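You operate a simulated robot arm through the tools that you are given. There is no shell and no other tool.

The job below is to be done with a simulated two-armed robot. You get a single attempt, and the scene is never put back.

Task
Push the Groovy sign's loose stick home in the stick press.
Fine: sign in the press nest, press latch switch on hold for the push, then back on free; leave the rack's sticks and the Encore sign. Where these are worked on the way, their far stop is far enough and under half their travel is too little: press latch switch.

Only the result counts: the job must be done as asked and must still hold three seconds after the hand-in. Knocking over, shifting, dropping, spilling or breaking anything else fails it.

Robot
Two 7-joint arms with fingered hands on one trunk that stands fixed in place. Base frame: the origin is at the foot of the trunk, x ahead of it, y to its left, z up. Units: m, degrees, N and s.
The left shoulder is at [0.07, 0.139, 1.083], the right one opposite. With the tool pointing down near the work surface each hand reaches from about 0.46 to 0.84 m from the base axis, measured 20 degrees to its own side. Payload 3.9 kg a hand.
The TCP of each hand is the grasp point between the finger pads, 0.029 m short of the fingertips. In the tool frame z runs along the fingers and y along their closing line. Largest opening 0.1 m; the body of the gripper starts 0.034 m behind the TCP. The gripper is a hand of 5 fingers: y runs from the thumb to the fingers, the wrist lies at [-0.015, -0.105, -0.177] in the tool frame, and closing takes about 1.5 s.
Orientation is that of the tool frame in the base frame, as a unit quaternion [x, y, z, w]. With the fingers straight down and the wrist toward the robot, the tool's x, y and z point along [0, 1, 0], [1, 0, 0] and [0, 0, -1] of the base frame.

Tools
- The arms move only by the tool step_arm. It takes "left_steps", "right_steps" or both (then of equal length, played together; a hand with none holds still); each is a list of rows, each a list of 3 entries, a list of its own where there are three numbers: the turn, a rotation vector about the base's x, y, z in units of 5 degrees (1.0 is 5 degrees), then the shift along the base's x, y, z in units of 20 mm (1.0 is 20 mm), then the closure in counts, from 0 (fully open) to 255 (shut). In form: [[[rx, ry, rz], [x, y, z], hand], ...]. A call has 1 to 20 rows; each row shifts and turns the commanded pose from where the row before left it. A call with a number of a shift or a turn outside -1 to 1 is refused whole. Rows are played at 5 a second. More than 0.05 m and 8.6 degrees between two rows, or a gripper value outside its range, and nothing of the call is played. Where a pose cannot be reached the arm comes as near as it can. A force on the tool above 40 N (or 10 N above the force at the start of the call, whichever is more), or a blocked arm, ends the call early, and 0.2 s more pass. The fingers move at their own pace (about 0.153 m/s each) and stop on an object; they squeeze with about 30 N. The grip force told is the motor's: it shows also when the fingers shut on nothing. Time passes only in rows, and 0.2 s behind the last, so rows that do not move let the fingers close. It gives the time, the measured TCP pose, the force on the tool (base axes), the opening and the grip force at its end, in the units of the frame above (readings bear some noise), with the torque about the TCP (base axes, N m) and any sound that the robot's microphone picked up.
- Cameras (640 x 400 px; columns grow to the right, rows downward): "scene" is now at [0.1398, 0.0195, 1.416]; the picture's right is [0.21, -0.98, -0.00], its down [-0.46, -0.10, -0.88] and it looks along [0.86, 0.19, -0.47] (base axes); focal length 239 px, centre (320, 200). "left" rides on the left gripper at [-0.066, -0.086, -0.121] in its tool frame; the picture's right is [-0.76, -0.31, 0.58], its down [0.59, -0.70, 0.40] and it looks along [0.28, 0.64, 0.71] (tool axes); focal length 247 px, centre (320, 200). "right" rides on the right gripper at [0.065, -0.086, -0.121] in its tool frame; the picture's right is [-0.76, 0.31, -0.58], its down [-0.59, -0.70, 0.40] and it looks along [-0.28, 0.64, 0.71] (tool axes); focal length 247 px, centre (320, 200).
- snapshot(camera): a new picture of that camera. The clock stands still meanwhile.
- raise_lower(by): slides the trunk up (or, below 0, down) by that many m; the arms and the scene camera ride with it, the base frame stays. It gives what a move gives, with no picture.
- hand_shape(shape, hand): the hand has 5 fingers and takes this shape, open, in about a second: jaw (thumb against the fingers, like two jaws); tri (thumb and two fingers); tip (a fingertip pinch); poke (one finger out to press); point (the index stretched); flat (the hand flat); cup (the hand cupped); fist (a fist). The gripper value then closes the fingers along that shape, each until it touches; the sizes above hold for jaw. It gives what a move gives, with no picture.
- head_to(pan, tilt): turns the head with the scene camera to pan (to the left, within 86 degrees either way) and tilt (down, from -29 to 69), counted from straight ahead of the robot. It gives what a move gives.
- pixel_to_xyz(camera, pixels): for up to 12 pixels [column, row] of the newest picture of that camera ("zoom" is the newest enlarged one), the place [x, y, z] in the base frame of the surface seen there, good to about 0.002 m. The clock stands still meanwhile.
- enlarge(camera, box): a new picture of the part [left, top, right, bottom] of that camera's present view, enlarged. The clock stands still meanwhile.
- sign_off(): hands the job in; it is judged then, once.

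Open the grippers and draw the arms clear of the work before you hand the job in, unless the task says otherwise.

The tools are called after "Call:" by a JSON object that holds its "name" and its "arguments". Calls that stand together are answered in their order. step_arm: Moves the arms, as the interface text tells. Its arguments: {"type":"object","properties":{"left_steps":{"type":"array"},"right_steps":{"type":"array"}},"required":[]} The other tools are called the same way: raise_lower (by) slides the trunk up or down; hand_shape (shape, hand) gives the hand a shape; head_to (pan, tilt) turns the head that bears the scene camera; snapshot (camera) takes a picture; pixel_to_xyz (camera, pixels) gives the place of the surface under pixels of a picture; enlarge (camera, box) takes an enlarged picture of a part of a camera's view; sign_off () hands the job in.

At the start:

```text
time_s: 0.0
left_tool_pos: [0.4972, 0.3199, 1.3055]
left_tcp_rot: [0.645, 0.764, 0.0, 0.0]
left_ft_force: [0.1, 0.2, 0.2]
left_moment: [0.02, -0.02, 0.02]
left_width: 0.0998
left_gripper_force: 0.0
left_shape: jaw
right_tool_pos: [0.479, -0.1389, 1.2971]
right_tcp_rot: [0.644, 0.765, 0.0, 0.0]
right_ft_force: [0.0, -0.3, -0.2]
right_moment: [0.0, -0.03, 0.03]
right_width: 0.0996
right_gripper_force: 0.1
right_shape: jaw
trunk travel left (down, up): [-0.725, 0.115]
head pan, tilt: [12.1, 27.8]
```

scene: 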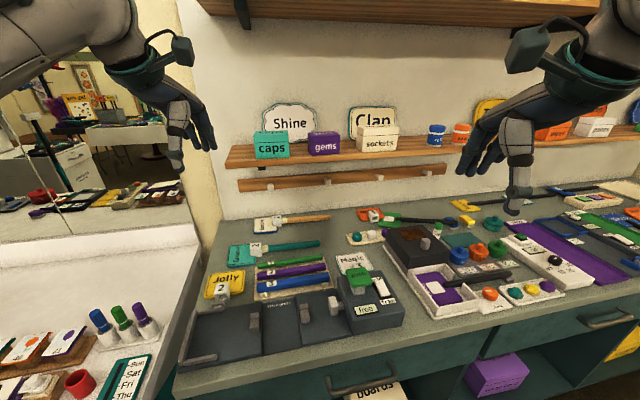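
right: 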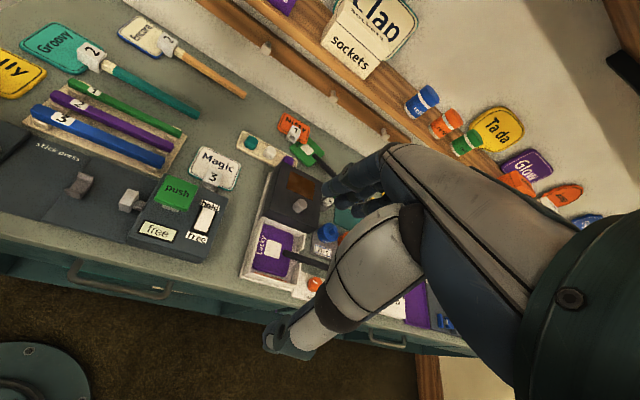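
left: 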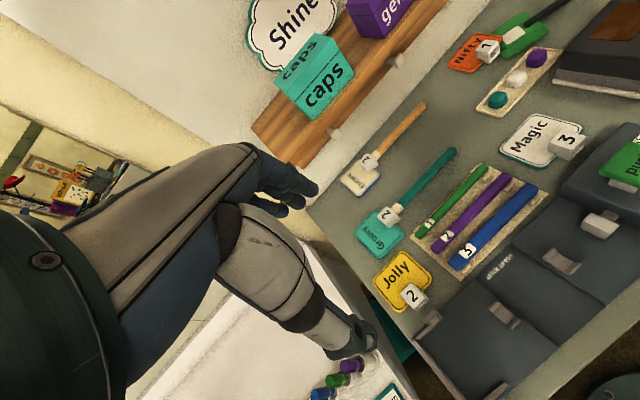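

I see the press (dark box with green push button near scene pixel (360,290)) and the Groovy sign at about (245,250). I take enlarged views first to read the details.

Call:
{"name": "enlarge", "arguments": {"camera": "scene", "box": [170, 200, 430, 380]}}

Call:
{"name": "enlarge", "arguments": {"camera": "right", "box": [0, 0, 280, 280]}}

Call:
{"name": "enlarge", "arguments": {"camera": "left", "box": [330, 80, 640, 400]}}

```text
2.22 times, centred on (300, 290) of scene
```

zoom: 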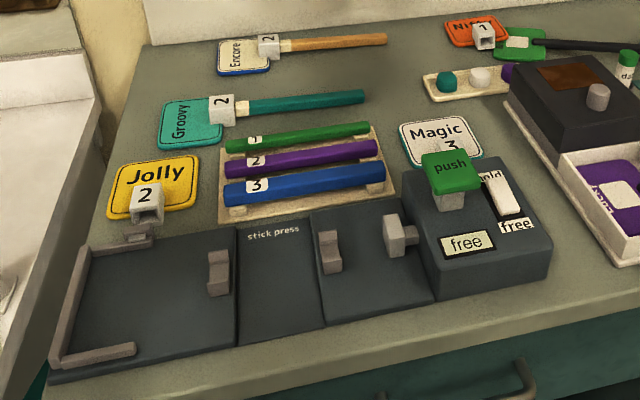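

```text
1.43 times, centred on (140, 140) of right
```

zoom: 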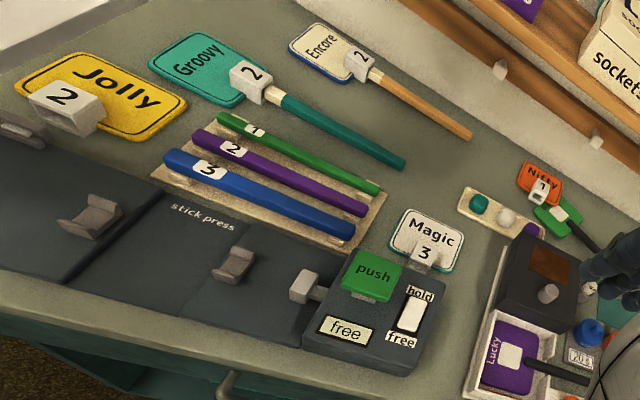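

```text
1.25 times, centred on (485, 240) of left
```

zoom: 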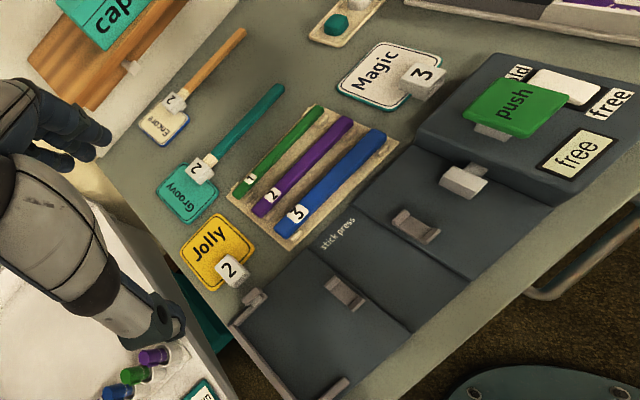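

The press has a nest with L walls on the left, two stick cradles, a ram at about zoom (395,235), a push button, and the latch switch between "hold" and "free". I turn the head toward it for a better view.

Call:
{"name": "head_to", "arguments": {"pan": 20, "tilt": 48}}

Call:
{"name": "snapshot", "arguments": {"camera": "scene"}}

```text
time_s: 0.8
left_tool_pos: [0.4977, 0.3208, 1.3042]
left_tcp_rot: [0.645, 0.764, 0.0, -0.001]
left_ft_force: [0.3, -0.8, -0.2]
left_moment: [0.01, -0.01, -0.03]
left_width: 0.0999
left_gripper_force: 0.1
left_shape: jaw
right_tool_pos: [0.4791, -0.1382, 1.2969]
right_tcp_rot: [0.645, 0.764, 0.0, 0.0]
right_ft_force: [-0.9, -0.2, -0.2]
right_moment: [-0.04, -0.03, 0.04]
right_width: 0.0998
right_gripper_force: 0.0
right_shape: jaw
trunk travel left (down, up): [-0.725, 0.115]
head pan, tilt: [20.0, 48.0]
```

```text
taken
```

scene: 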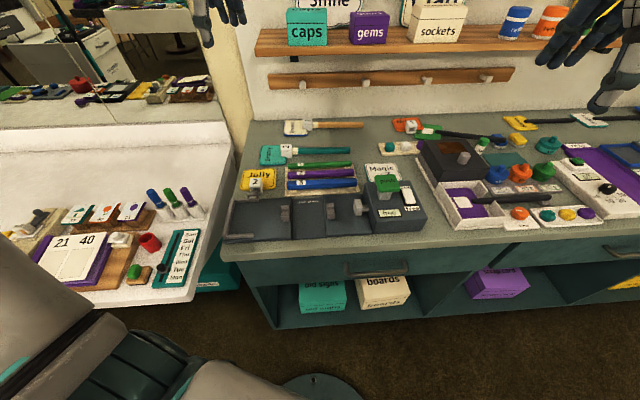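

The press is around (330,205) in the scene view; I enlarge parts of it for geometry.

Call:
{"name": "enlarge", "arguments": {"camera": "scene", "box": [220, 105, 440, 245]}}

Call:
{"name": "pixel_to_xyz", "arguments": {"camera": "scene", "pixels": [[270, 155], [286, 150], [350, 150], [230, 235], [235, 200], [275, 237], [285, 212], [333, 208], [387, 186], [408, 197], [400, 212], [386, 225]]}}

```text
2.86 times, centred on (330, 175) of scene
```

zoom: 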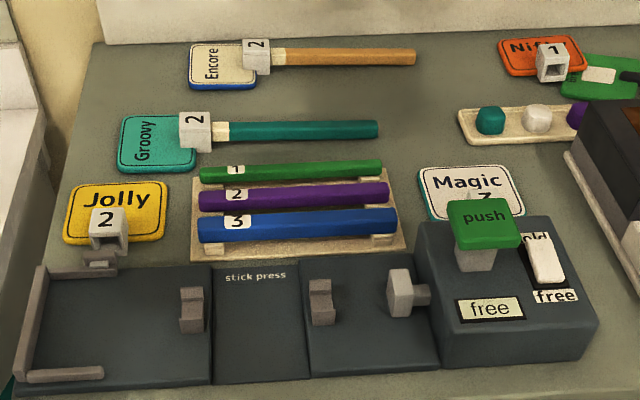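

```text
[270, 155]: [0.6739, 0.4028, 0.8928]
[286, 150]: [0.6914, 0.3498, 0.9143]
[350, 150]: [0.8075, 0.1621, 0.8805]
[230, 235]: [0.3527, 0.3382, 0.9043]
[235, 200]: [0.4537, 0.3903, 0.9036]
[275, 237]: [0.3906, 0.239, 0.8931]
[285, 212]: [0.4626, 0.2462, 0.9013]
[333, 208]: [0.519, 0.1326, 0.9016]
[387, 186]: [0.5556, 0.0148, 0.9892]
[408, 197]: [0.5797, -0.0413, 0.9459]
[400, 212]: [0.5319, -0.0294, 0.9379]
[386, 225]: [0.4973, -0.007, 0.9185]
```

I probe the Groovy sign parts first: board corners, socket block, stick along its length.

Call:
{"name": "pixel_to_xyz", "arguments": {"camera": "zoom", "pixels": [[122, 120], [120, 165], [190, 168], [194, 155], [184, 116], [208, 116], [195, 145], [222, 131], [240, 131], [300, 130], [370, 129], [378, 129]]}}

Call:
{"name": "pixel_to_xyz", "arguments": {"camera": "zoom", "pixels": [[45, 272], [30, 372], [98, 372], [110, 266], [85, 258], [188, 292], [190, 312], [320, 284], [322, 300], [395, 280], [400, 305], [425, 294]]}}

Call:
{"name": "pixel_to_xyz", "arguments": {"camera": "zoom", "pixels": [[455, 203], [510, 206], [520, 245], [460, 245], [485, 222], [545, 245], [535, 245], [550, 270], [556, 284], [476, 265], [440, 360], [590, 325]]}}

```text
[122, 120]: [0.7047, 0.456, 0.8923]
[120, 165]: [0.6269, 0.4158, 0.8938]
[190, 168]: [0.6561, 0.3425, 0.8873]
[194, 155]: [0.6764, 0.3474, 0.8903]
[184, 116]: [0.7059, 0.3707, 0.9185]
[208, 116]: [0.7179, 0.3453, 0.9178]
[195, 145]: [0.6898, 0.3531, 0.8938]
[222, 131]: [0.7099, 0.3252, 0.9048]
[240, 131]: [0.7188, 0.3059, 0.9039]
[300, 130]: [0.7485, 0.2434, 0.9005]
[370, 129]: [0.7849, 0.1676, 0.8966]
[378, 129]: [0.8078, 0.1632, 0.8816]
```

```text
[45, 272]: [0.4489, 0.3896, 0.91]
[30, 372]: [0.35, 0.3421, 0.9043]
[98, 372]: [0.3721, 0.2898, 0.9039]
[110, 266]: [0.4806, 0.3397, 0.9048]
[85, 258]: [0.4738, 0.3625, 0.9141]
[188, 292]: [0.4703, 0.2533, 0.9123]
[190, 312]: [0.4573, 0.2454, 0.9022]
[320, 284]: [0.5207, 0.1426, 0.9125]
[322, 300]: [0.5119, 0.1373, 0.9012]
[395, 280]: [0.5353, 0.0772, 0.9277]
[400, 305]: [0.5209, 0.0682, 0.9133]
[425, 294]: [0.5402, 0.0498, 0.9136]
```

```text
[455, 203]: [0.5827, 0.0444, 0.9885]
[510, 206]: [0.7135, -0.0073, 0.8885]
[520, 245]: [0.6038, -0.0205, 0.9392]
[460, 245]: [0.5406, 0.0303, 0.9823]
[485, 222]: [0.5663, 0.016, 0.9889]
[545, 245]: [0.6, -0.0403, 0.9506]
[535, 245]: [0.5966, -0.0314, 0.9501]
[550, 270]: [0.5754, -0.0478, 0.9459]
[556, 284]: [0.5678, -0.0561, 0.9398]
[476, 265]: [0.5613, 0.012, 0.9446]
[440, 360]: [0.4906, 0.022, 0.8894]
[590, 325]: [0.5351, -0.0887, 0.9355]
```

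The table frame is turned about 25° to the base (stick axis along ~[0.42,-0.907]). I bring the left hand above the Groovy sign, turned +15° to square it with the stick, to look from closer.

Call:
{"name": "step_arm", "arguments": {"left_steps": [[[0, 0, 0.26], [0.5, 0.0, -0.9], 0], [[0, 0, 0.26], [0.5, 0.0, -0.9], 0], [[0, 0, 0.26], [0.5, 0.0, -0.9], 0], [[0, 0, 0.26], [0.5, 0.0, -0.9], 0], [[0, 0, 0.26], [0.5, 0.0, -0.9], 0], [[0, 0, 0.26], [0.5, 0.0, -0.9], 0], [[0, 0, 0.26], [0.5, 0.0, -0.9], 0], [[0, 0, 0.26], [0.5, 0.0, -0.9], 0], [[0, 0, 0.26], [0.5, 0.0, -0.9], 0], [[0, 0, 0.26], [0.5, 0.0, -0.9], 0], [[0, 0, 0.26], [0.5, 0.0, -0.9], 0], [[0, 0, 0.26], [0.5, 0.0, -0.9], 0]]}}

Call:
{"name": "snapshot", "arguments": {"camera": "left"}}

Call:
{"name": "snapshot", "arguments": {"camera": "scene"}}

```text
time_s: 3.4
left_tool_pos: [0.6179, 0.3211, 1.0884]
left_tcp_rot: [0.534, 0.845, -0.001, 0.0]
left_ft_force: [0.1, -0.9, 0.4]
left_moment: [0.0, 0.01, -0.02]
left_width: 0.0998
left_gripper_force: 0.0
left_shape: jaw
right_tool_pos: [0.4795, -0.1375, 1.2974]
right_tcp_rot: [0.645, 0.764, 0.001, -0.001]
right_ft_force: [0.1, -0.1, -0.2]
right_moment: [-0.02, 0.02, -0.01]
right_width: 0.0996
right_gripper_force: 0.1
right_shape: jaw
trunk travel left (down, up): [-0.725, 0.115]
head pan, tilt: [20.0, 48.0]
```

```text
taken
```

left: 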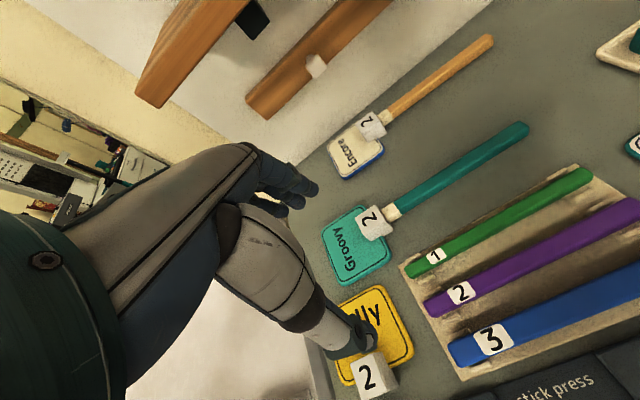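

```text
taken
```

scene: 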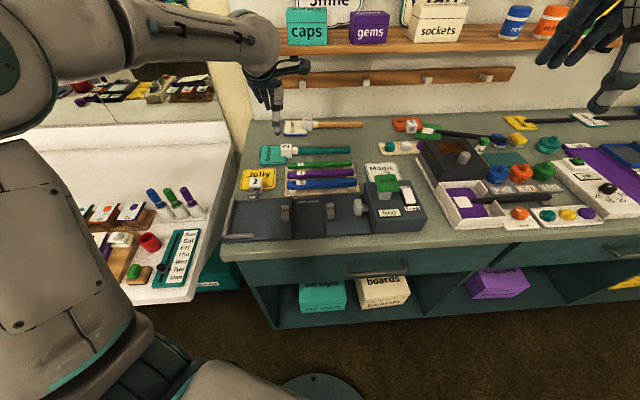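

The left camera now sees the sign at (355,245) with the stick at (460,165). I enlarge around it.

Call:
{"name": "enlarge", "arguments": {"camera": "left", "box": [310, 110, 540, 290]}}

Call:
{"name": "pixel_to_xyz", "arguments": {"camera": "left", "pixels": [[322, 225], [338, 286], [392, 262], [356, 206], [366, 213], [386, 237], [371, 239], [391, 211], [398, 208], [450, 176], [525, 130], [400, 240]]}}

```text
2.22 times, centred on (425, 200) of left
```

zoom: 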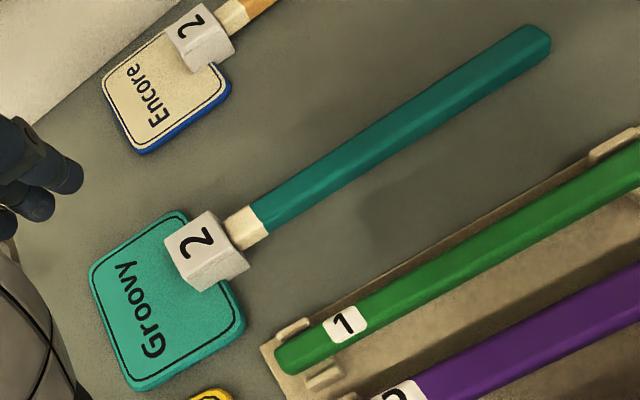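

```text
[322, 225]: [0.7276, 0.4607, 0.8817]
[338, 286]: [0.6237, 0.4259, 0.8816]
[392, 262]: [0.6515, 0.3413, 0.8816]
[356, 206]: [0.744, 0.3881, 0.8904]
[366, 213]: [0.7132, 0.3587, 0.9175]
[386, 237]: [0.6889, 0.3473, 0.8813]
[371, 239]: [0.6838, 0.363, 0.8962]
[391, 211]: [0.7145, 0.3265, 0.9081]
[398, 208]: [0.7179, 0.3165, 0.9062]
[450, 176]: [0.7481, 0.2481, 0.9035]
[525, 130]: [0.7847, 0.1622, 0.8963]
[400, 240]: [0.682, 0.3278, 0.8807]
```

The socket block (with "2") and the stick tip are clear; I probe the socket and tip more exactly, then try finer views of the press.

Call:
{"name": "pixel_to_xyz", "arguments": {"camera": "zoom", "pixels": [[170, 243], [205, 216], [213, 240], [182, 262], [195, 240], [215, 268], [235, 265], [200, 285], [245, 215], [262, 212], [232, 238], [150, 300]]}}

Call:
{"name": "enlarge", "arguments": {"camera": "left", "box": [310, 190, 430, 270]}}

```text
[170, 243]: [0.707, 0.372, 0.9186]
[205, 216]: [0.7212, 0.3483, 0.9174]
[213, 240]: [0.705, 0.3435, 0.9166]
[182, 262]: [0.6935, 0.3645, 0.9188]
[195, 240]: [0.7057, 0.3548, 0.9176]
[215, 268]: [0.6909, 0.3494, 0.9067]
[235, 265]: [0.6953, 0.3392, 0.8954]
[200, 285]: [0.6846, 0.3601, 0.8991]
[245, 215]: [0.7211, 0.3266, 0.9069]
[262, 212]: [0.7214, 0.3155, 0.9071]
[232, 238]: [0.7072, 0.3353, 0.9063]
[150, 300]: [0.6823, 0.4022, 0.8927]
```

```text
5.00 times, centred on (370, 230) of left
```

zoom: 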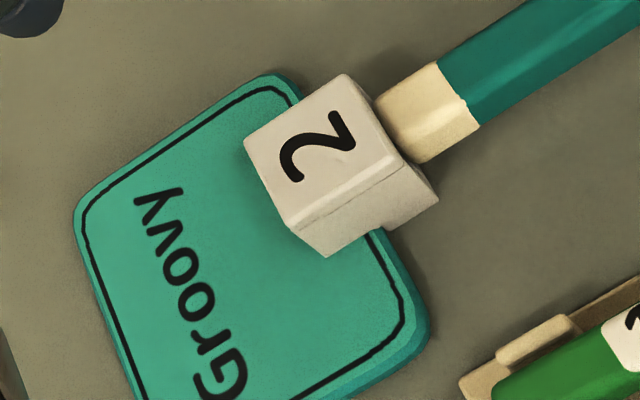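

I probe the board edge near the socket, the socket's overhang, and the stick tip with this closer picture.

Call:
{"name": "pixel_to_xyz", "arguments": {"camera": "zoom", "pixels": [[398, 330], [385, 260], [292, 98], [345, 80], [250, 148], [395, 155], [295, 218], [415, 195], [335, 235], [420, 110], [450, 100], [430, 160]]}}

Call:
{"name": "pixel_to_xyz", "arguments": {"camera": "zoom", "pixels": [[85, 205], [275, 80], [100, 260], [425, 340], [500, 100], [455, 60], [365, 225], [430, 205], [440, 190], [400, 130], [376, 105], [600, 345]]}}

```text
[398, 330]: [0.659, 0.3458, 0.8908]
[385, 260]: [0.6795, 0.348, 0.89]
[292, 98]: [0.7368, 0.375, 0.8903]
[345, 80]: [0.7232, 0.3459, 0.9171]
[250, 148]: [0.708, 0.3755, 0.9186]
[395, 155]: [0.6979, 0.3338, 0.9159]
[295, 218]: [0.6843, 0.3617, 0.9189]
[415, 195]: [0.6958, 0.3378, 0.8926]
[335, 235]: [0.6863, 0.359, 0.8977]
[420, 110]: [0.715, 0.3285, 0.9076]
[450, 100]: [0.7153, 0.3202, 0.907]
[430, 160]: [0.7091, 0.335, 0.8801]
```

```text
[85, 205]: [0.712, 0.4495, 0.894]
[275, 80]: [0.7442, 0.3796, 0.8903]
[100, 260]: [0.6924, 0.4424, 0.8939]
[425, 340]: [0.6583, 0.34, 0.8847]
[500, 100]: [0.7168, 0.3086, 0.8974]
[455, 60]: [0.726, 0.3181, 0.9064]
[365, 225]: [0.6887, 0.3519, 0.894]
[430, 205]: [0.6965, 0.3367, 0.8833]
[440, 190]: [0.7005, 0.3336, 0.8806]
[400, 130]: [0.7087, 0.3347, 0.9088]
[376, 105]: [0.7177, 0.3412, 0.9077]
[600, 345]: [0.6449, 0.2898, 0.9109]
```

The socket is ~32 x 28 mm centred at about (0.703,0.354), top z 0.918; 20 mm of it hangs past the board edge. I check the hand's own geometry in the scene view, and move the right hand for a closer view of the press.

Call:
{"name": "enlarge", "arguments": {"camera": "scene", "box": [220, 40, 350, 150]}}

Call:
{"name": "step_arm", "arguments": {"right_steps": [[[0, 0, 0.6], [0, 0.5, -0.7], 0], [[0, 0, 0.6], [0, 0.5, -0.7], 0], [[0, 0, 0.6], [0, 0.5, -0.7], 0], [[0, 0, 0.6], [0, 0.5, -0.7], 0], [[0, 0, 0.6], [0, 0.5, -0.7], 0]]}}

Call:
{"name": "snapshot", "arguments": {"camera": "right"}}

```text
3.64 times, centred on (285, 95) of scene
```

zoom: 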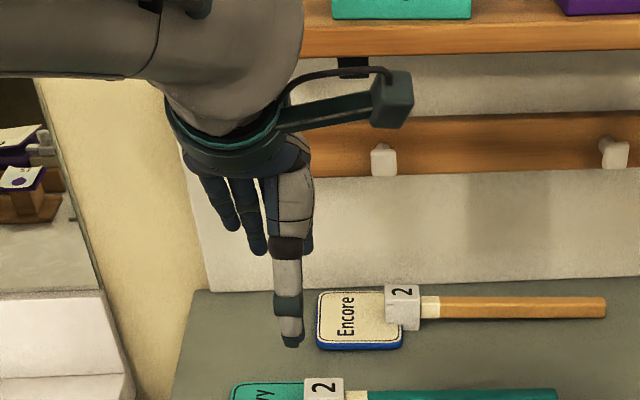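

```text
time_s: 4.6
left_tool_pos: [0.6178, 0.3203, 1.0895]
left_tcp_rot: [0.536, 0.844, 0.0, 0.0]
left_ft_force: [0.7, 0.3, 0.7]
left_moment: [0.01, 0.02, -0.02]
left_width: 0.0997
left_gripper_force: 0.1
left_shape: jaw
right_tool_pos: [0.4785, -0.0869, 1.2278]
right_tcp_rot: [0.539, 0.843, 0.0, 0.0]
right_ft_force: [-1.0, -0.1, -0.3]
right_moment: [0.02, -0.02, -0.02]
right_width: 0.0998
right_gripper_force: 0.0
right_shape: jaw
trunk travel left (down, up): [-0.725, 0.115]
head pan, tilt: [20.0, 48.0]
```

```text
taken
```

right: 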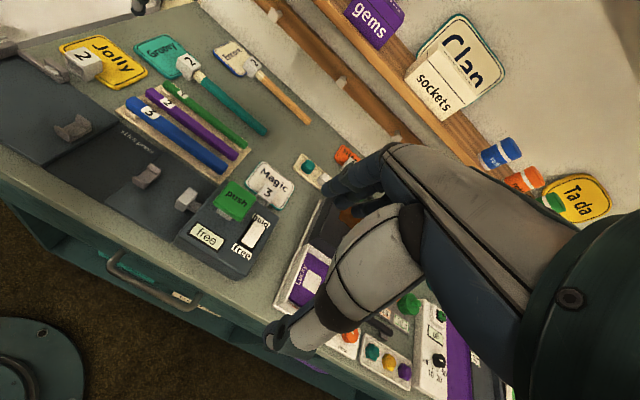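

I measure where the left hand's fingertips and thumb tip are from that enlarged scene picture.

Call:
{"name": "pixel_to_xyz", "arguments": {"camera": "zoom", "pixels": [[291, 343], [290, 300], [290, 245], [308, 245], [258, 250], [250, 215], [232, 225], [215, 195], [290, 200], [238, 185]]}}

Call:
{"name": "enlarge", "arguments": {"camera": "right", "box": [20, 60, 320, 300]}}

Call:
{"name": "enlarge", "arguments": {"camera": "left", "box": [200, 140, 400, 370]}}

```text
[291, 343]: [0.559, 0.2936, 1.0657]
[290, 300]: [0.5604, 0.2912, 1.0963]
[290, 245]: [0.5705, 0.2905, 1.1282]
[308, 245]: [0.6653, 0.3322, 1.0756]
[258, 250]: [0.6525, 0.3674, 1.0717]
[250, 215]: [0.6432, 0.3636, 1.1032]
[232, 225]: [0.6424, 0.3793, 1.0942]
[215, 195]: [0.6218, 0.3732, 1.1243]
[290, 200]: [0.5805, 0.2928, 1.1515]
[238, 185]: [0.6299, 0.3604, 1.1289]
```

```text
1.67 times, centred on (170, 180) of right
```

zoom: 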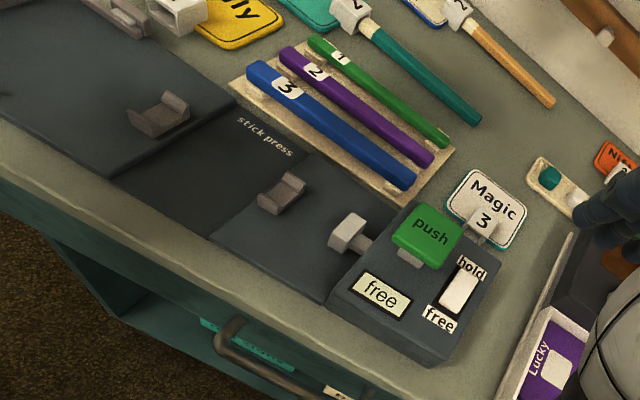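

```text
1.74 times, centred on (300, 255) of left
```

zoom: 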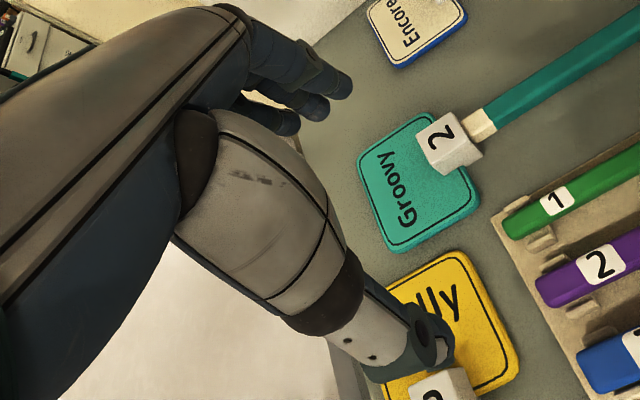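

The fingers of the left hand spread toward the board side (tool +x), with index opposite the thumb. Now I take high-magnification scene views of the nest, the cradles, and the latch/push area.

Call:
{"name": "enlarge", "arguments": {"camera": "scene", "box": [218, 170, 308, 248]}}

Call:
{"name": "pixel_to_xyz", "arguments": {"camera": "zoom", "pixels": [[95, 190], [90, 250], [60, 330], [30, 365], [170, 370], [200, 185], [240, 180], [190, 150], [450, 230], [460, 270], [480, 240], [470, 300]]}}

Call:
{"name": "enlarge", "arguments": {"camera": "scene", "box": [345, 165, 435, 240]}}

```text
5.13 times, centred on (263, 209) of scene
```

zoom: 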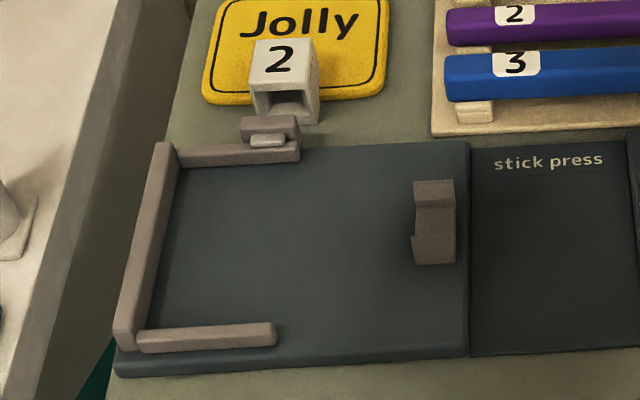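

```text
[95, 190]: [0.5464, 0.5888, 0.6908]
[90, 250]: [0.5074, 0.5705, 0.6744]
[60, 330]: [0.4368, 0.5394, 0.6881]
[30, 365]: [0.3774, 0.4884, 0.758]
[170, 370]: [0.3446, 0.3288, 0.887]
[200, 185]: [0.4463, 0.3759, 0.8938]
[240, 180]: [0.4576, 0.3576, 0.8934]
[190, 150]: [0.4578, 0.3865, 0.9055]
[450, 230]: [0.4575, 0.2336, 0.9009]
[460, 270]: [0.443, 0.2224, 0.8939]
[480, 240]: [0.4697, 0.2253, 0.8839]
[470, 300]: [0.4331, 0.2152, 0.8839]
```

```text
5.33 times, centred on (390, 202) of scene
```

zoom: 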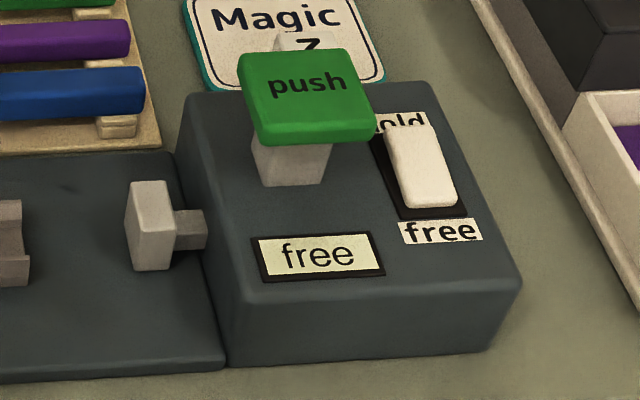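

The latch is a white rocker between "hold" (far) and "free" (near), currently tipped to free. I look closer at the nest's far wall, where there is a small pad near (270,135), and get more press coordinates.

Call:
{"name": "pixel_to_xyz", "arguments": {"camera": "zoom", "pixels": [[400, 135], [415, 130], [430, 165], [420, 195], [440, 205], [250, 60], [350, 60], [370, 130], [255, 130], [145, 190], [150, 260], [130, 225]]}}

Call:
{"name": "enlarge", "arguments": {"camera": "scene", "box": [235, 178, 285, 210]}}

Call:
{"name": "pixel_to_xyz", "arguments": {"camera": "zoom", "pixels": [[160, 170], [350, 180], [320, 130], [280, 160], [250, 120], [380, 125], [110, 160], [150, 250], [300, 250], [60, 280], [350, 210], [300, 30]]}}

```text
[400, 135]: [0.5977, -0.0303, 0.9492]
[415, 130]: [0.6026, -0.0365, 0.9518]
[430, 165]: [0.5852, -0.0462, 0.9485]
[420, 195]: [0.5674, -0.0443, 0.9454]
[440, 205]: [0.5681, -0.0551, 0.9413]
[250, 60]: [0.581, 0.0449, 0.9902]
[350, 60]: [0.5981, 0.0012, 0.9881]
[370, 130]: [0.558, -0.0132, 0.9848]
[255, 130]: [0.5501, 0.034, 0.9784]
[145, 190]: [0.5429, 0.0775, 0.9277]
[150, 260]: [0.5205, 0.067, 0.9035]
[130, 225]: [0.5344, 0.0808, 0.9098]
```

```text
12.50 times, centred on (260, 194) of scene
```

zoom: 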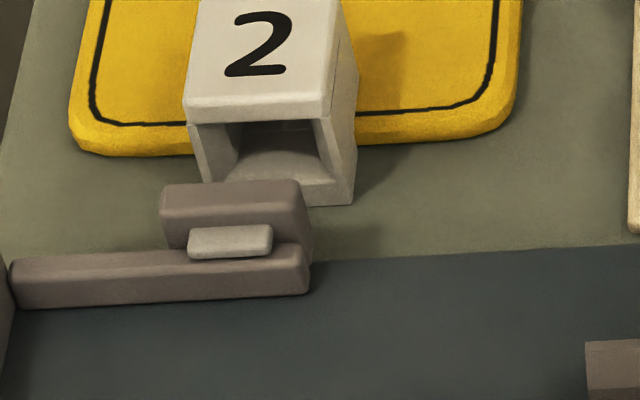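

```text
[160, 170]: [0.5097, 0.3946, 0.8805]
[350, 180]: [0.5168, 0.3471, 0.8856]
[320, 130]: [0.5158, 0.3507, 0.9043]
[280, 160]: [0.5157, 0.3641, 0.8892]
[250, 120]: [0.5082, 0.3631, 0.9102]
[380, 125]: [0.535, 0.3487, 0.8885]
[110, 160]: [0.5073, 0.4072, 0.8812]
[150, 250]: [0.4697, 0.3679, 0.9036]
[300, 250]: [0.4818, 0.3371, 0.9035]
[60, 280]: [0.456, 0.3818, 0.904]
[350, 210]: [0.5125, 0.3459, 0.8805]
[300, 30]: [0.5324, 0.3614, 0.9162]
```

The far wall carries a small post with a light pad on top; the socket has a square hole. Now I zoom on both cradles and the ram for the stick axis line.

Call:
{"name": "enlarge", "arguments": {"camera": "scene", "box": [268, 195, 318, 227]}}

Call:
{"name": "pixel_to_xyz", "arguments": {"camera": "zoom", "pixels": [[150, 115], [230, 115], [150, 170], [235, 180], [190, 180], [150, 250], [240, 250], [190, 250], [190, 135], [190, 210]]}}

Call:
{"name": "enlarge", "arguments": {"camera": "scene", "box": [318, 190, 373, 226]}}

```text
12.50 times, centred on (293, 211) of scene
```

zoom: 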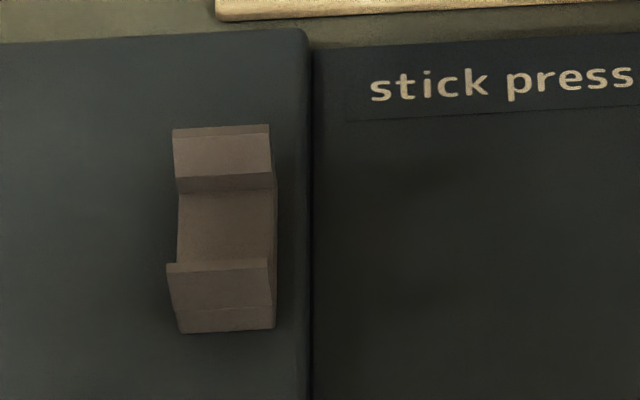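

```text
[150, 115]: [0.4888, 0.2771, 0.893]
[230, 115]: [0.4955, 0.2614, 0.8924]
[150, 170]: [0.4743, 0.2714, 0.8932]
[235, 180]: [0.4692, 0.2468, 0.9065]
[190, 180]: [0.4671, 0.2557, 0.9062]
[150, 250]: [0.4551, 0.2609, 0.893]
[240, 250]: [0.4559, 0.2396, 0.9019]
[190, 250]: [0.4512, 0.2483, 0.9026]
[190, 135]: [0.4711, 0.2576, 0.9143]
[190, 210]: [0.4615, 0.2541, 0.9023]
```

```text
11.11 times, centred on (346, 208) of scene
```

zoom: 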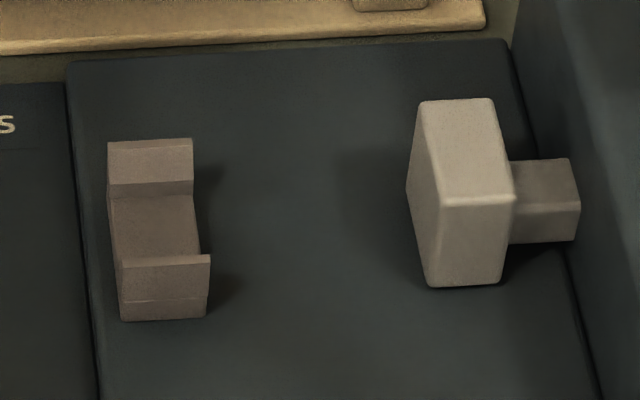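

Cradle 1 has a flat groove at z≈0.902 with lips to 0.914. I query cradle 2 and the ram.

Call:
{"name": "pixel_to_xyz", "arguments": {"camera": "zoom", "pixels": [[150, 145], [150, 187], [150, 200], [155, 225], [155, 248], [160, 262], [115, 225], [195, 225], [430, 110], [445, 200], [425, 280], [412, 190]]}}

Call:
{"name": "pixel_to_xyz", "arguments": {"camera": "zoom", "pixels": [[540, 175], [545, 220], [480, 110], [500, 195], [470, 150], [425, 200], [430, 150], [435, 240], [300, 100], [300, 300], [30, 200], [80, 200]]}}

```text
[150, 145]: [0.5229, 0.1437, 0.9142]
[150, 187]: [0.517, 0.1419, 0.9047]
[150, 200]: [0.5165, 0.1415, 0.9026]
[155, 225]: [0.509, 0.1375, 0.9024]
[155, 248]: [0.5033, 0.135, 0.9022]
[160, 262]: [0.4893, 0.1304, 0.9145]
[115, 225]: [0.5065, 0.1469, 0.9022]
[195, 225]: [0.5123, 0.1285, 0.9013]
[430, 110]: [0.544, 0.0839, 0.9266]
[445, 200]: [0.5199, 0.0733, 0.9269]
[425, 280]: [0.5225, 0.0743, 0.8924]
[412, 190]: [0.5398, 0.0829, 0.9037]
```

```text
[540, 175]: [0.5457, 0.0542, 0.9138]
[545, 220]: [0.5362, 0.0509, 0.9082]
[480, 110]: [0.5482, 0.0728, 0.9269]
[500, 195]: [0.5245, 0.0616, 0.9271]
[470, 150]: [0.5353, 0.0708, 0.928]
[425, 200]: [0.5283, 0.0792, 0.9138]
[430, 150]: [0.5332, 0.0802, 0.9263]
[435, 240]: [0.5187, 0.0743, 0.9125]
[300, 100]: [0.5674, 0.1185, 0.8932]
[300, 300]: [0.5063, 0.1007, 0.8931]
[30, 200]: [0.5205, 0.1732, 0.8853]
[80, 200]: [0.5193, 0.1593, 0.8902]
```

Axis of the press is at v≈0.516 (v=[0.907,0.42]), nest inner left wall u≈-0.159, cradle floors z≈0.902; Groovy needs about -0.272 along v. Before grasping, I test the left hand's closing in free air to see where the fingertips go.

Call:
{"name": "step_arm", "arguments": {"left_steps": [[[0, 0, 0], [0, 0, 0], 180], [[0, 0, 0], [0, 0, 0], 180], [[0, 0, 0], [0, 0, 0], 180], [[0, 0, 0], [0, 0, 0], 180], [[0, 0, 0], [0, 0, 0], 180], [[0, 0, 0], [0, 0, 0], 180], [[0, 0, 0], [0, 0, 0], 180]]}}

Call:
{"name": "enlarge", "arguments": {"camera": "scene", "box": [240, 60, 320, 140]}}

Call:
{"name": "enlarge", "arguments": {"camera": "left", "box": [200, 140, 400, 370]}}

```text
time_s: 6.2
left_tool_pos: [0.6175, 0.3215, 1.0896]
left_tcp_rot: [0.534, 0.845, 0.001, 0.0]
left_ft_force: [-0.1, 0.2, -0.1]
left_moment: [0.0, 0.02, 0.02]
left_width: 0.0298
left_gripper_force: 0.2
left_shape: jaw
right_tool_pos: [0.479, -0.0875, 1.2278]
right_tcp_rot: [0.539, 0.842, -0.001, 0.001]
right_ft_force: [0.2, -0.5, 0.6]
right_moment: [0.03, -0.02, 0.01]
right_width: 0.0997
right_gripper_force: 0.0
right_shape: jaw
trunk travel left (down, up): [-0.725, 0.115]
head pan, tilt: [20.0, 48.0]
```

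```text
5.00 times, centred on (280, 100) of scene
```

zoom: 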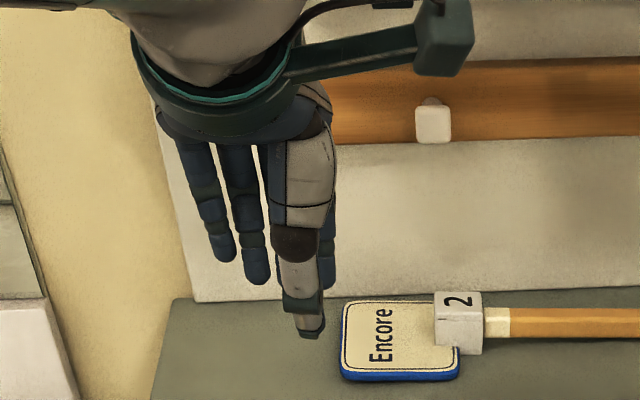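

```text
1.74 times, centred on (300, 255) of left
```

zoom: 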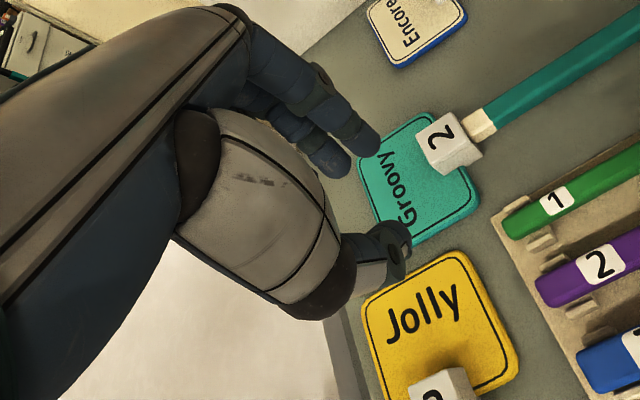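

At 30 mm opening the hand is well shaped; I measure the tips in a fresh scene enlargement.

Call:
{"name": "enlarge", "arguments": {"camera": "scene", "box": [250, 80, 310, 130]}}

Call:
{"name": "pixel_to_xyz", "arguments": {"camera": "zoom", "pixels": [[365, 310], [365, 335], [345, 280], [400, 215], [400, 190], [245, 215], [265, 215], [275, 160], [180, 170], [190, 150], [300, 180], [340, 200]]}}

```text
8.00 times, centred on (280, 105) of scene
```

zoom: 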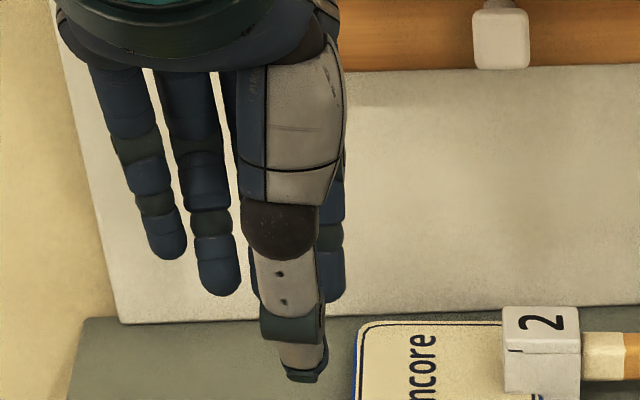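

```text
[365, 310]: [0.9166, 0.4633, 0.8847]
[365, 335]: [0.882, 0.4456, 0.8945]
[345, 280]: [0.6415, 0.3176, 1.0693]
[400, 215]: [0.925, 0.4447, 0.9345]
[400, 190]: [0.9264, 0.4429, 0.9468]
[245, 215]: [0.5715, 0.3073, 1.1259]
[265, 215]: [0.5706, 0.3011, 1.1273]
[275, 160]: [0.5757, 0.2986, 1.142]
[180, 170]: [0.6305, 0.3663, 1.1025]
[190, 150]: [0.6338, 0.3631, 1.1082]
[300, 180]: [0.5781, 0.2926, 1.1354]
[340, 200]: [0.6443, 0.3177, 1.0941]
```

I query the actual tips (thumb ~(300,375), index ~(335,290), middle ~(253,290), ring ~(218,285), little ~(170,250)).

Call:
{"name": "pixel_to_xyz", "arguments": {"camera": "zoom", "pixels": [[303, 376], [285, 360], [322, 350], [332, 292], [340, 250], [252, 285], [253, 297], [218, 288], [200, 270], [235, 270], [170, 252], [185, 240]]}}

```text
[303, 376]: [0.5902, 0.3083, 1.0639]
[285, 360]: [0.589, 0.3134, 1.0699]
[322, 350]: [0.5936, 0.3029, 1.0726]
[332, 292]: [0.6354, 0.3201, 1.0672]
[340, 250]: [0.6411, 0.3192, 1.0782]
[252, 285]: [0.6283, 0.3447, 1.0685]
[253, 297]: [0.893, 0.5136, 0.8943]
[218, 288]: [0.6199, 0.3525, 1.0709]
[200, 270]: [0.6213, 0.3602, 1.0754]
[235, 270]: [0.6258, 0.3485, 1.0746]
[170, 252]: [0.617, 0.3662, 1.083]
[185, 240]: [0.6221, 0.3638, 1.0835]
```

Thumb sits at tool x≈0 opposing index (x≈-0.006) and middle (x≈+0.010); tips are within 0.029 below TCP. I preset a 70 mm opening and move above the socket at (0.703,0.354), staying at z≈1.0.

Call:
{"name": "step_arm", "arguments": {"left_steps": [[[0, 0, 0], [0.86, 0.33, -0.9], 77], [[0, 0, 0], [0.86, 0.33, -0.9], 77], [[0, 0, 0], [0.86, 0.33, -0.9], 77], [[0, 0, 0], [0.86, 0.33, -0.9], 77], [[0, 0, 0], [0.85, 0.33, -0.9], 77], [[0, 0, 0], [0, 0, 0], 77]]}}

Call:
{"name": "snapshot", "arguments": {"camera": "left"}}

Call:
{"name": "enlarge", "arguments": {"camera": "scene", "box": [240, 90, 370, 190]}}

```text
time_s: 7.6
left_tool_pos: [0.7006, 0.3538, 0.9983]
left_tcp_rot: [0.534, 0.846, 0.001, 0.0]
left_ft_force: [-0.7, 1.1, 0.6]
left_moment: [-0.02, 0.01, -0.02]
left_width: 0.0695
left_gripper_force: 0.1
left_shape: jaw
right_tool_pos: [0.4786, -0.0879, 1.228]
right_tcp_rot: [0.539, 0.842, 0.0, 0.001]
right_ft_force: [-1.1, -0.4, -0.2]
right_moment: [0.0, -0.01, 0.02]
right_width: 0.1001
right_gripper_force: 0.1
right_shape: jaw
trunk travel left (down, up): [-0.725, 0.115]
head pan, tilt: [20.0, 48.0]
```

```text
taken
```

left: 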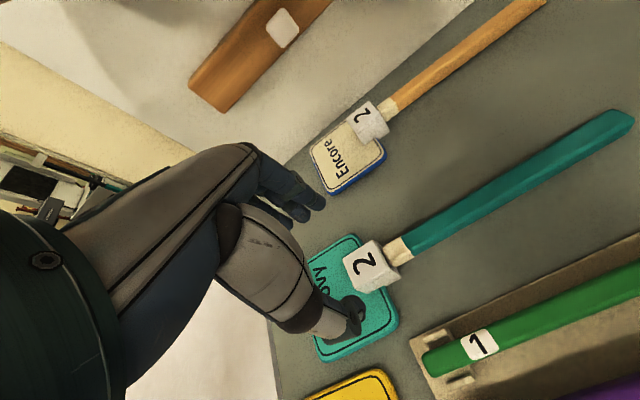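

```text
4.00 times, centred on (305, 140) of scene
```

zoom: 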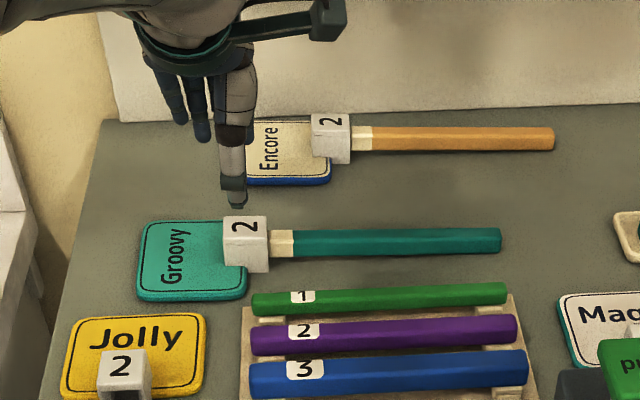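

The hand is above the socket; I re-probe the socket from this closer left picture and the Encore near edge and the rack's left end for clearance.

Call:
{"name": "pixel_to_xyz", "arguments": {"camera": "left", "pixels": [[343, 256], [375, 241], [387, 260], [353, 286], [366, 262], [330, 195], [384, 160], [383, 155], [420, 340], [425, 358], [399, 247], [620, 122]]}}

Call:
{"name": "enlarge", "arguments": {"camera": "left", "box": [290, 140, 450, 360]}}

```text
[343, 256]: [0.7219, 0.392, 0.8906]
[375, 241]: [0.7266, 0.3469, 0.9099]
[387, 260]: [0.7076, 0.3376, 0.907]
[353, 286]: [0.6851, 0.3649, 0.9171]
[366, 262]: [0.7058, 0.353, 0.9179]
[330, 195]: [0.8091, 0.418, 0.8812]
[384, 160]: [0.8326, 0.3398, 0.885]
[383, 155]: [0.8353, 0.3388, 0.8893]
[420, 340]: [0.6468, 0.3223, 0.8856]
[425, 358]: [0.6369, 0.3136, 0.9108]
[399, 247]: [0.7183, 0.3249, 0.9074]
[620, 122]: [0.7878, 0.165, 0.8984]
```

```text
1.82 times, centred on (370, 250) of left
```

zoom: 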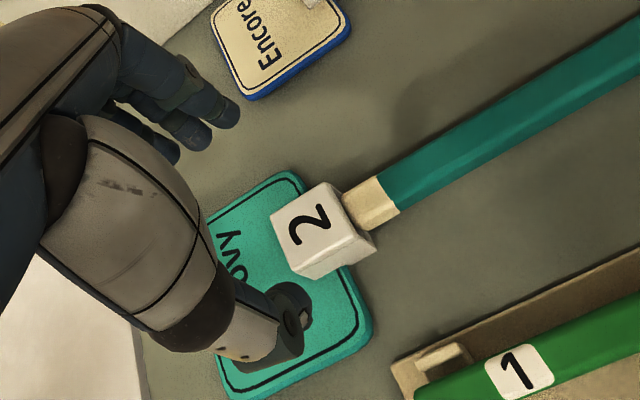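

I refine the socket's top corners from the enlarged view before descending.

Call:
{"name": "pixel_to_xyz", "arguments": {"camera": "zoom", "pixels": [[274, 215], [336, 186], [352, 232], [292, 262], [313, 224], [368, 235], [375, 250], [330, 262], [360, 285], [300, 185], [295, 176], [372, 320]]}}

```text
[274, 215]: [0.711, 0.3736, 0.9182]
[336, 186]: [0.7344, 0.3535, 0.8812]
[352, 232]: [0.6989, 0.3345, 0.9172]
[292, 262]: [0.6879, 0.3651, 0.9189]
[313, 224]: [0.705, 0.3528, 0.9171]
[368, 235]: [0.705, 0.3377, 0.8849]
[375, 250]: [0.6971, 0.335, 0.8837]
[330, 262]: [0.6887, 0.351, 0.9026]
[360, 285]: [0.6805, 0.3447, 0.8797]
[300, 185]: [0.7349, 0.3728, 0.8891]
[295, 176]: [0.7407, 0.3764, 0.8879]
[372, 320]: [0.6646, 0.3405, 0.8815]
```

Socket centre ≈(0.7045,0.3545), all clear of Encore (v gap ~70 mm) and rack stick 1 (gap ~20 mm). I descend to z≈0.945 first and check.

Call:
{"name": "step_arm", "arguments": {"left_steps": [[[0, 0, 0], [0.04, 0.04, -0.9], 77], [[0, 0, 0], [0.03, 0.04, -0.9], 77], [[0, 0, 0], [0.0, 0.0, -0.9], 77], [[0, 0, 0], [0, 0, 0], 77]]}}

Call:
{"name": "enlarge", "arguments": {"camera": "scene", "box": [250, 110, 350, 180]}}

Call:
{"name": "enlarge", "arguments": {"camera": "left", "box": [240, 180, 440, 330]}}

```text
time_s: 8.6
left_tool_pos: [0.7033, 0.3553, 0.9447]
left_tcp_rot: [0.535, 0.845, 0.0, 0.0]
left_ft_force: [0.4, 1.3, 0.3]
left_moment: [0.04, 0.01, 0.01]
left_width: 0.0695
left_gripper_force: 0.1
left_shape: jaw
right_tool_pos: [0.4779, -0.0868, 1.2269]
right_tcp_rot: [0.539, 0.842, 0.0, -0.001]
right_ft_force: [0.5, -0.4, 0.2]
right_moment: [0.0, 0.05, 0.02]
right_width: 0.0998
right_gripper_force: 0.2
right_shape: jaw
trunk travel left (down, up): [-0.725, 0.115]
head pan, tilt: [20.0, 48.0]
```

```text
5.71 times, centred on (300, 145) of scene
```

zoom: 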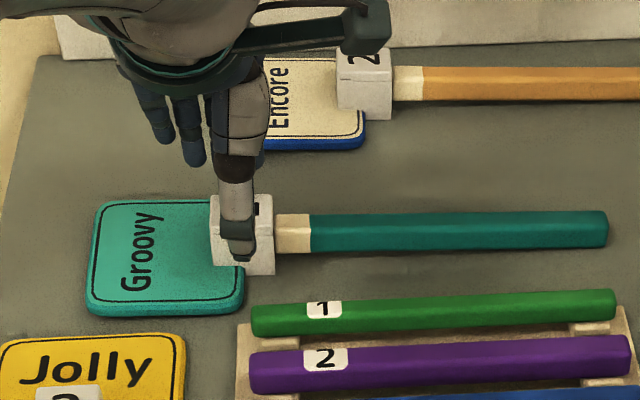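

```text
2.67 times, centred on (340, 255) of left
```

zoom: 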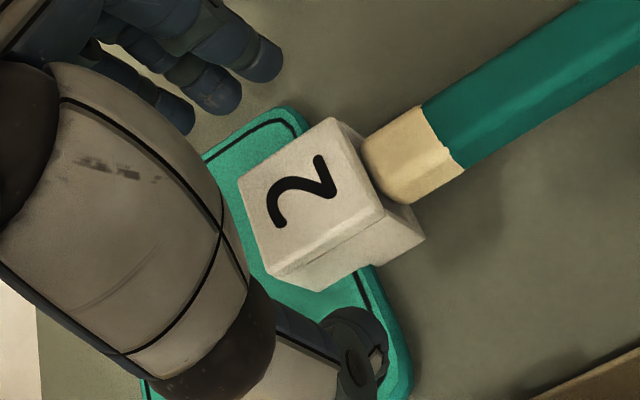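

Thumb and fingers straddle the socket as planned. I lower the last 20 mm to z≈0.925 and then close on the socket.

Call:
{"name": "step_arm", "arguments": {"left_steps": [[[0, 0, 0], [0.0, 0.0, -0.5], 77], [[0, 0, 0], [0.0, 0.0, -0.5], 77], [[0, 0, 0], [0, 0, 0], 77]]}}

Call:
{"name": "enlarge", "arguments": {"camera": "left", "box": [240, 180, 440, 330]}}

```text
time_s: 9.4
left_tool_pos: [0.7034, 0.3548, 0.9249]
left_tcp_rot: [0.534, 0.845, 0.0, 0.0]
left_ft_force: [1.0, 0.1, 0.3]
left_moment: [0.01, -0.01, -0.02]
left_width: 0.0694
left_gripper_force: 0.1
left_shape: jaw
right_tool_pos: [0.4777, -0.0866, 1.2269]
right_tcp_rot: [0.54, 0.842, -0.001, 0.0]
right_ft_force: [-0.4, -0.4, -0.4]
right_moment: [-0.02, 0.02, -0.03]
right_width: 0.0999
right_gripper_force: 0.1
right_shape: jaw
trunk travel left (down, up): [-0.725, 0.115]
head pan, tilt: [20.0, 48.0]
```

```text
2.67 times, centred on (340, 255) of left
```

zoom: 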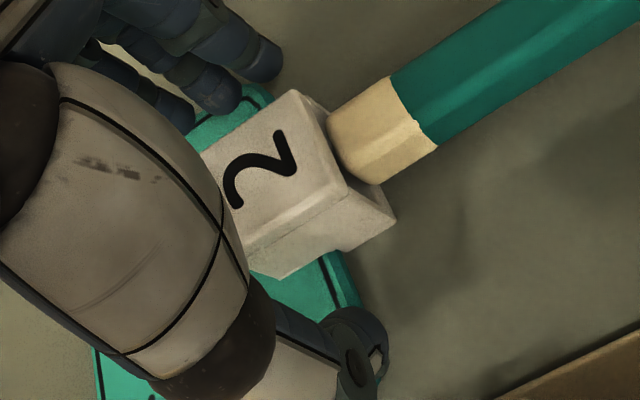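

No contact yet (forces ~0). I close in gradual steps so the socket is centred gently.

Call:
{"name": "step_arm", "arguments": {"left_steps": [[[0, 0, 0], [0, 0, 0], 110], [[0, 0, 0], [0, 0, 0], 135], [[0, 0, 0], [0, 0, 0], 155], [[0, 0, 0], [0, 0, 0], 170], [[0, 0, 0], [0, 0, 0], 180], [[0, 0, 0], [0, 0, 0], 190], [[0, 0, 0], [0, 0, 0], 200], [[0, 0, 0], [0, 0, 0], 220], [[0, 0, 0], [0, 0, 0], 255], [[0, 0, 0], [0, 0, 0], 255], [[0, 0, 0], [0, 0, 0], 255]]}}

Call:
{"name": "enlarge", "arguments": {"camera": "left", "box": [240, 130, 540, 330]}}

Call:
{"name": "enlarge", "arguments": {"camera": "scene", "box": [250, 110, 370, 190]}}

```text
time_s: 11.8
left_tool_pos: [0.7031, 0.3562, 0.9263]
left_tcp_rot: [0.535, 0.845, 0.0, 0.0]
left_ft_force: [-0.3, 0.0, -0.5]
left_moment: [0.0, 0.02, 0.0]
left_width: 0.0264
left_gripper_force: 30.3
left_shape: jaw
right_tool_pos: [0.4781, -0.0857, 1.2268]
right_tcp_rot: [0.539, 0.843, 0.001, 0.001]
right_ft_force: [-0.2, 0.3, -0.3]
right_moment: [0.02, 0.02, 0.02]
right_width: 0.0996
right_gripper_force: 0.2
right_shape: jaw
trunk travel left (down, up): [-0.725, 0.115]
head pan, tilt: [20.0, 48.0]
```

```text
2.00 times, centred on (390, 230) of left
```

zoom: 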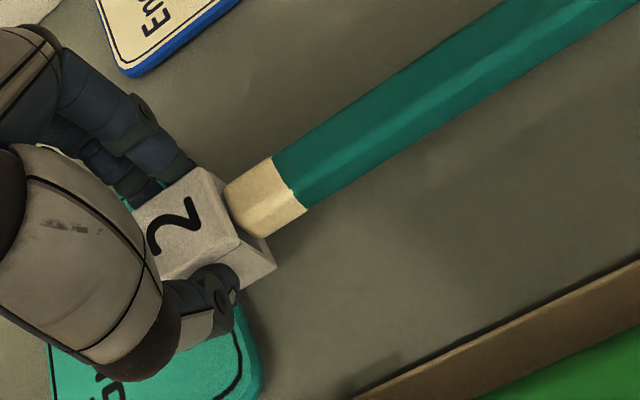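

```text
5.00 times, centred on (310, 150) of scene
```

zoom: 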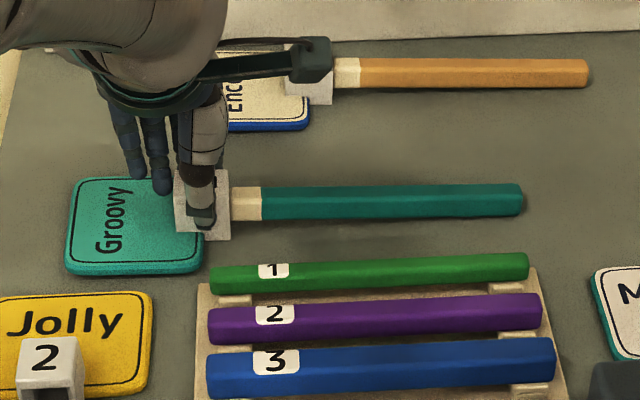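

The grip is firm: 26.4 mm, 30 N, stick still seated. I lift while tilting the stick end upward about the v axis (about 3° per 10 mm), so gravity keeps the loose stick in its socket.

Call:
{"name": "step_arm", "arguments": {"left_steps": [[[-0.3, -0.14, 0], [0, 0, 0.3], 255], [[-0.545, -0.252, 0], [0, 0, 0.5], 255], [[-0.545, -0.252, 0], [0, 0, 0.5], 255], [[-0.545, -0.252, 0], [0, 0, 0.5], 255]]}}

Call:
{"name": "enlarge", "arguments": {"camera": "scene", "box": [250, 100, 370, 180]}}

Call:
{"name": "snapshot", "arguments": {"camera": "left"}}

```text
time_s: 12.8
left_tool_pos: [0.7035, 0.3545, 0.9618]
left_tcp_rot: [0.533, 0.841, -0.051, 0.078]
left_ft_force: [0.1, 0.4, -1.6]
left_moment: [0.04, 0.01, -0.03]
left_width: 0.0264
left_gripper_force: 29.8
left_shape: jaw
right_tool_pos: [0.4775, -0.087, 1.2273]
right_tcp_rot: [0.539, 0.842, 0.0, 0.0]
right_ft_force: [0.0, 1.5, 0.3]
right_moment: [-0.01, -0.02, -0.04]
right_width: 0.1
right_gripper_force: 0.1
right_shape: jaw
trunk travel left (down, up): [-0.725, 0.115]
head pan, tilt: [20.0, 48.0]
```

```text
5.00 times, centred on (310, 140) of scene
```

zoom: 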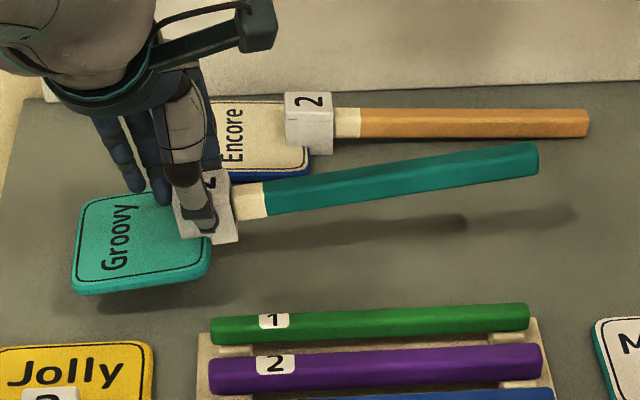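

```text
taken
```

left: 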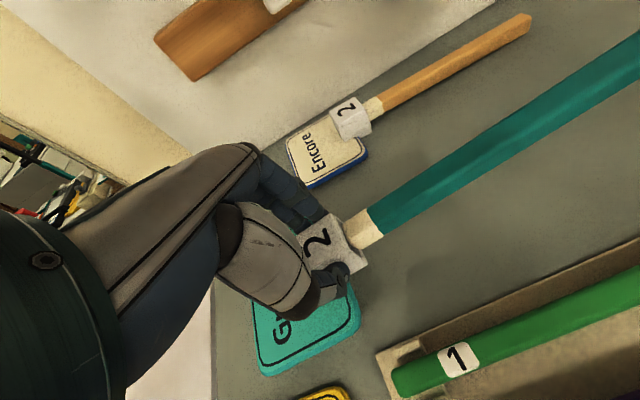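

The stick rises with the sign and stays seated. I keep lifting to z≈1.03 and tilt a little more, then carry toward the nest along -v.

Call:
{"name": "step_arm", "arguments": {"left_steps": [[[-0.4, -0.185, 0], [0, 0, 0.7], 255], [[-0.4, -0.185, 0], [0, 0, 0.8], 255], [[-0.4, -0.185, 0], [0, 0, 0.8], 255], [[0, 0, 0], [0, 0, 0.8], 255], [[0, 0, 0], [-0.4, -0.12, 0.3], 255], [[0, 0, 0], [-0.8, -0.22, 0], 255], [[0, 0, 0], [-0.8, -0.22, 0], 255], [[0, 0, 0], [-0.8, -0.22, 0], 255]]}}

Call:
{"name": "enlarge", "arguments": {"camera": "scene", "box": [210, 70, 400, 210]}}

```text
time_s: 14.6
left_tool_pos: [0.6452, 0.3394, 1.0281]
left_tcp_rot: [0.529, 0.835, -0.082, 0.126]
left_ft_force: [-0.1, 0.0, -0.6]
left_moment: [0.01, 0.04, -0.03]
left_width: 0.0262
left_gripper_force: 30.0
left_shape: jaw
right_tool_pos: [0.4777, -0.0877, 1.2274]
right_tcp_rot: [0.539, 0.842, 0.0, 0.0]
right_ft_force: [0.6, 0.6, -0.1]
right_moment: [0.0, -0.03, -0.03]
right_width: 0.1
right_gripper_force: 0.0
right_shape: jaw
trunk travel left (down, up): [-0.725, 0.115]
head pan, tilt: [20.0, 48.0]
```

```text
2.86 times, centred on (305, 140) of scene
```

zoom: 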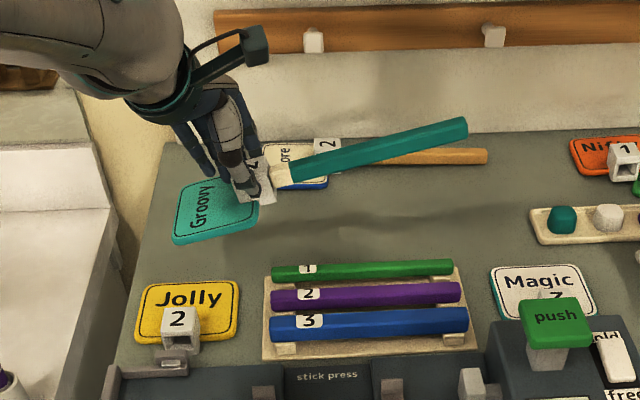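

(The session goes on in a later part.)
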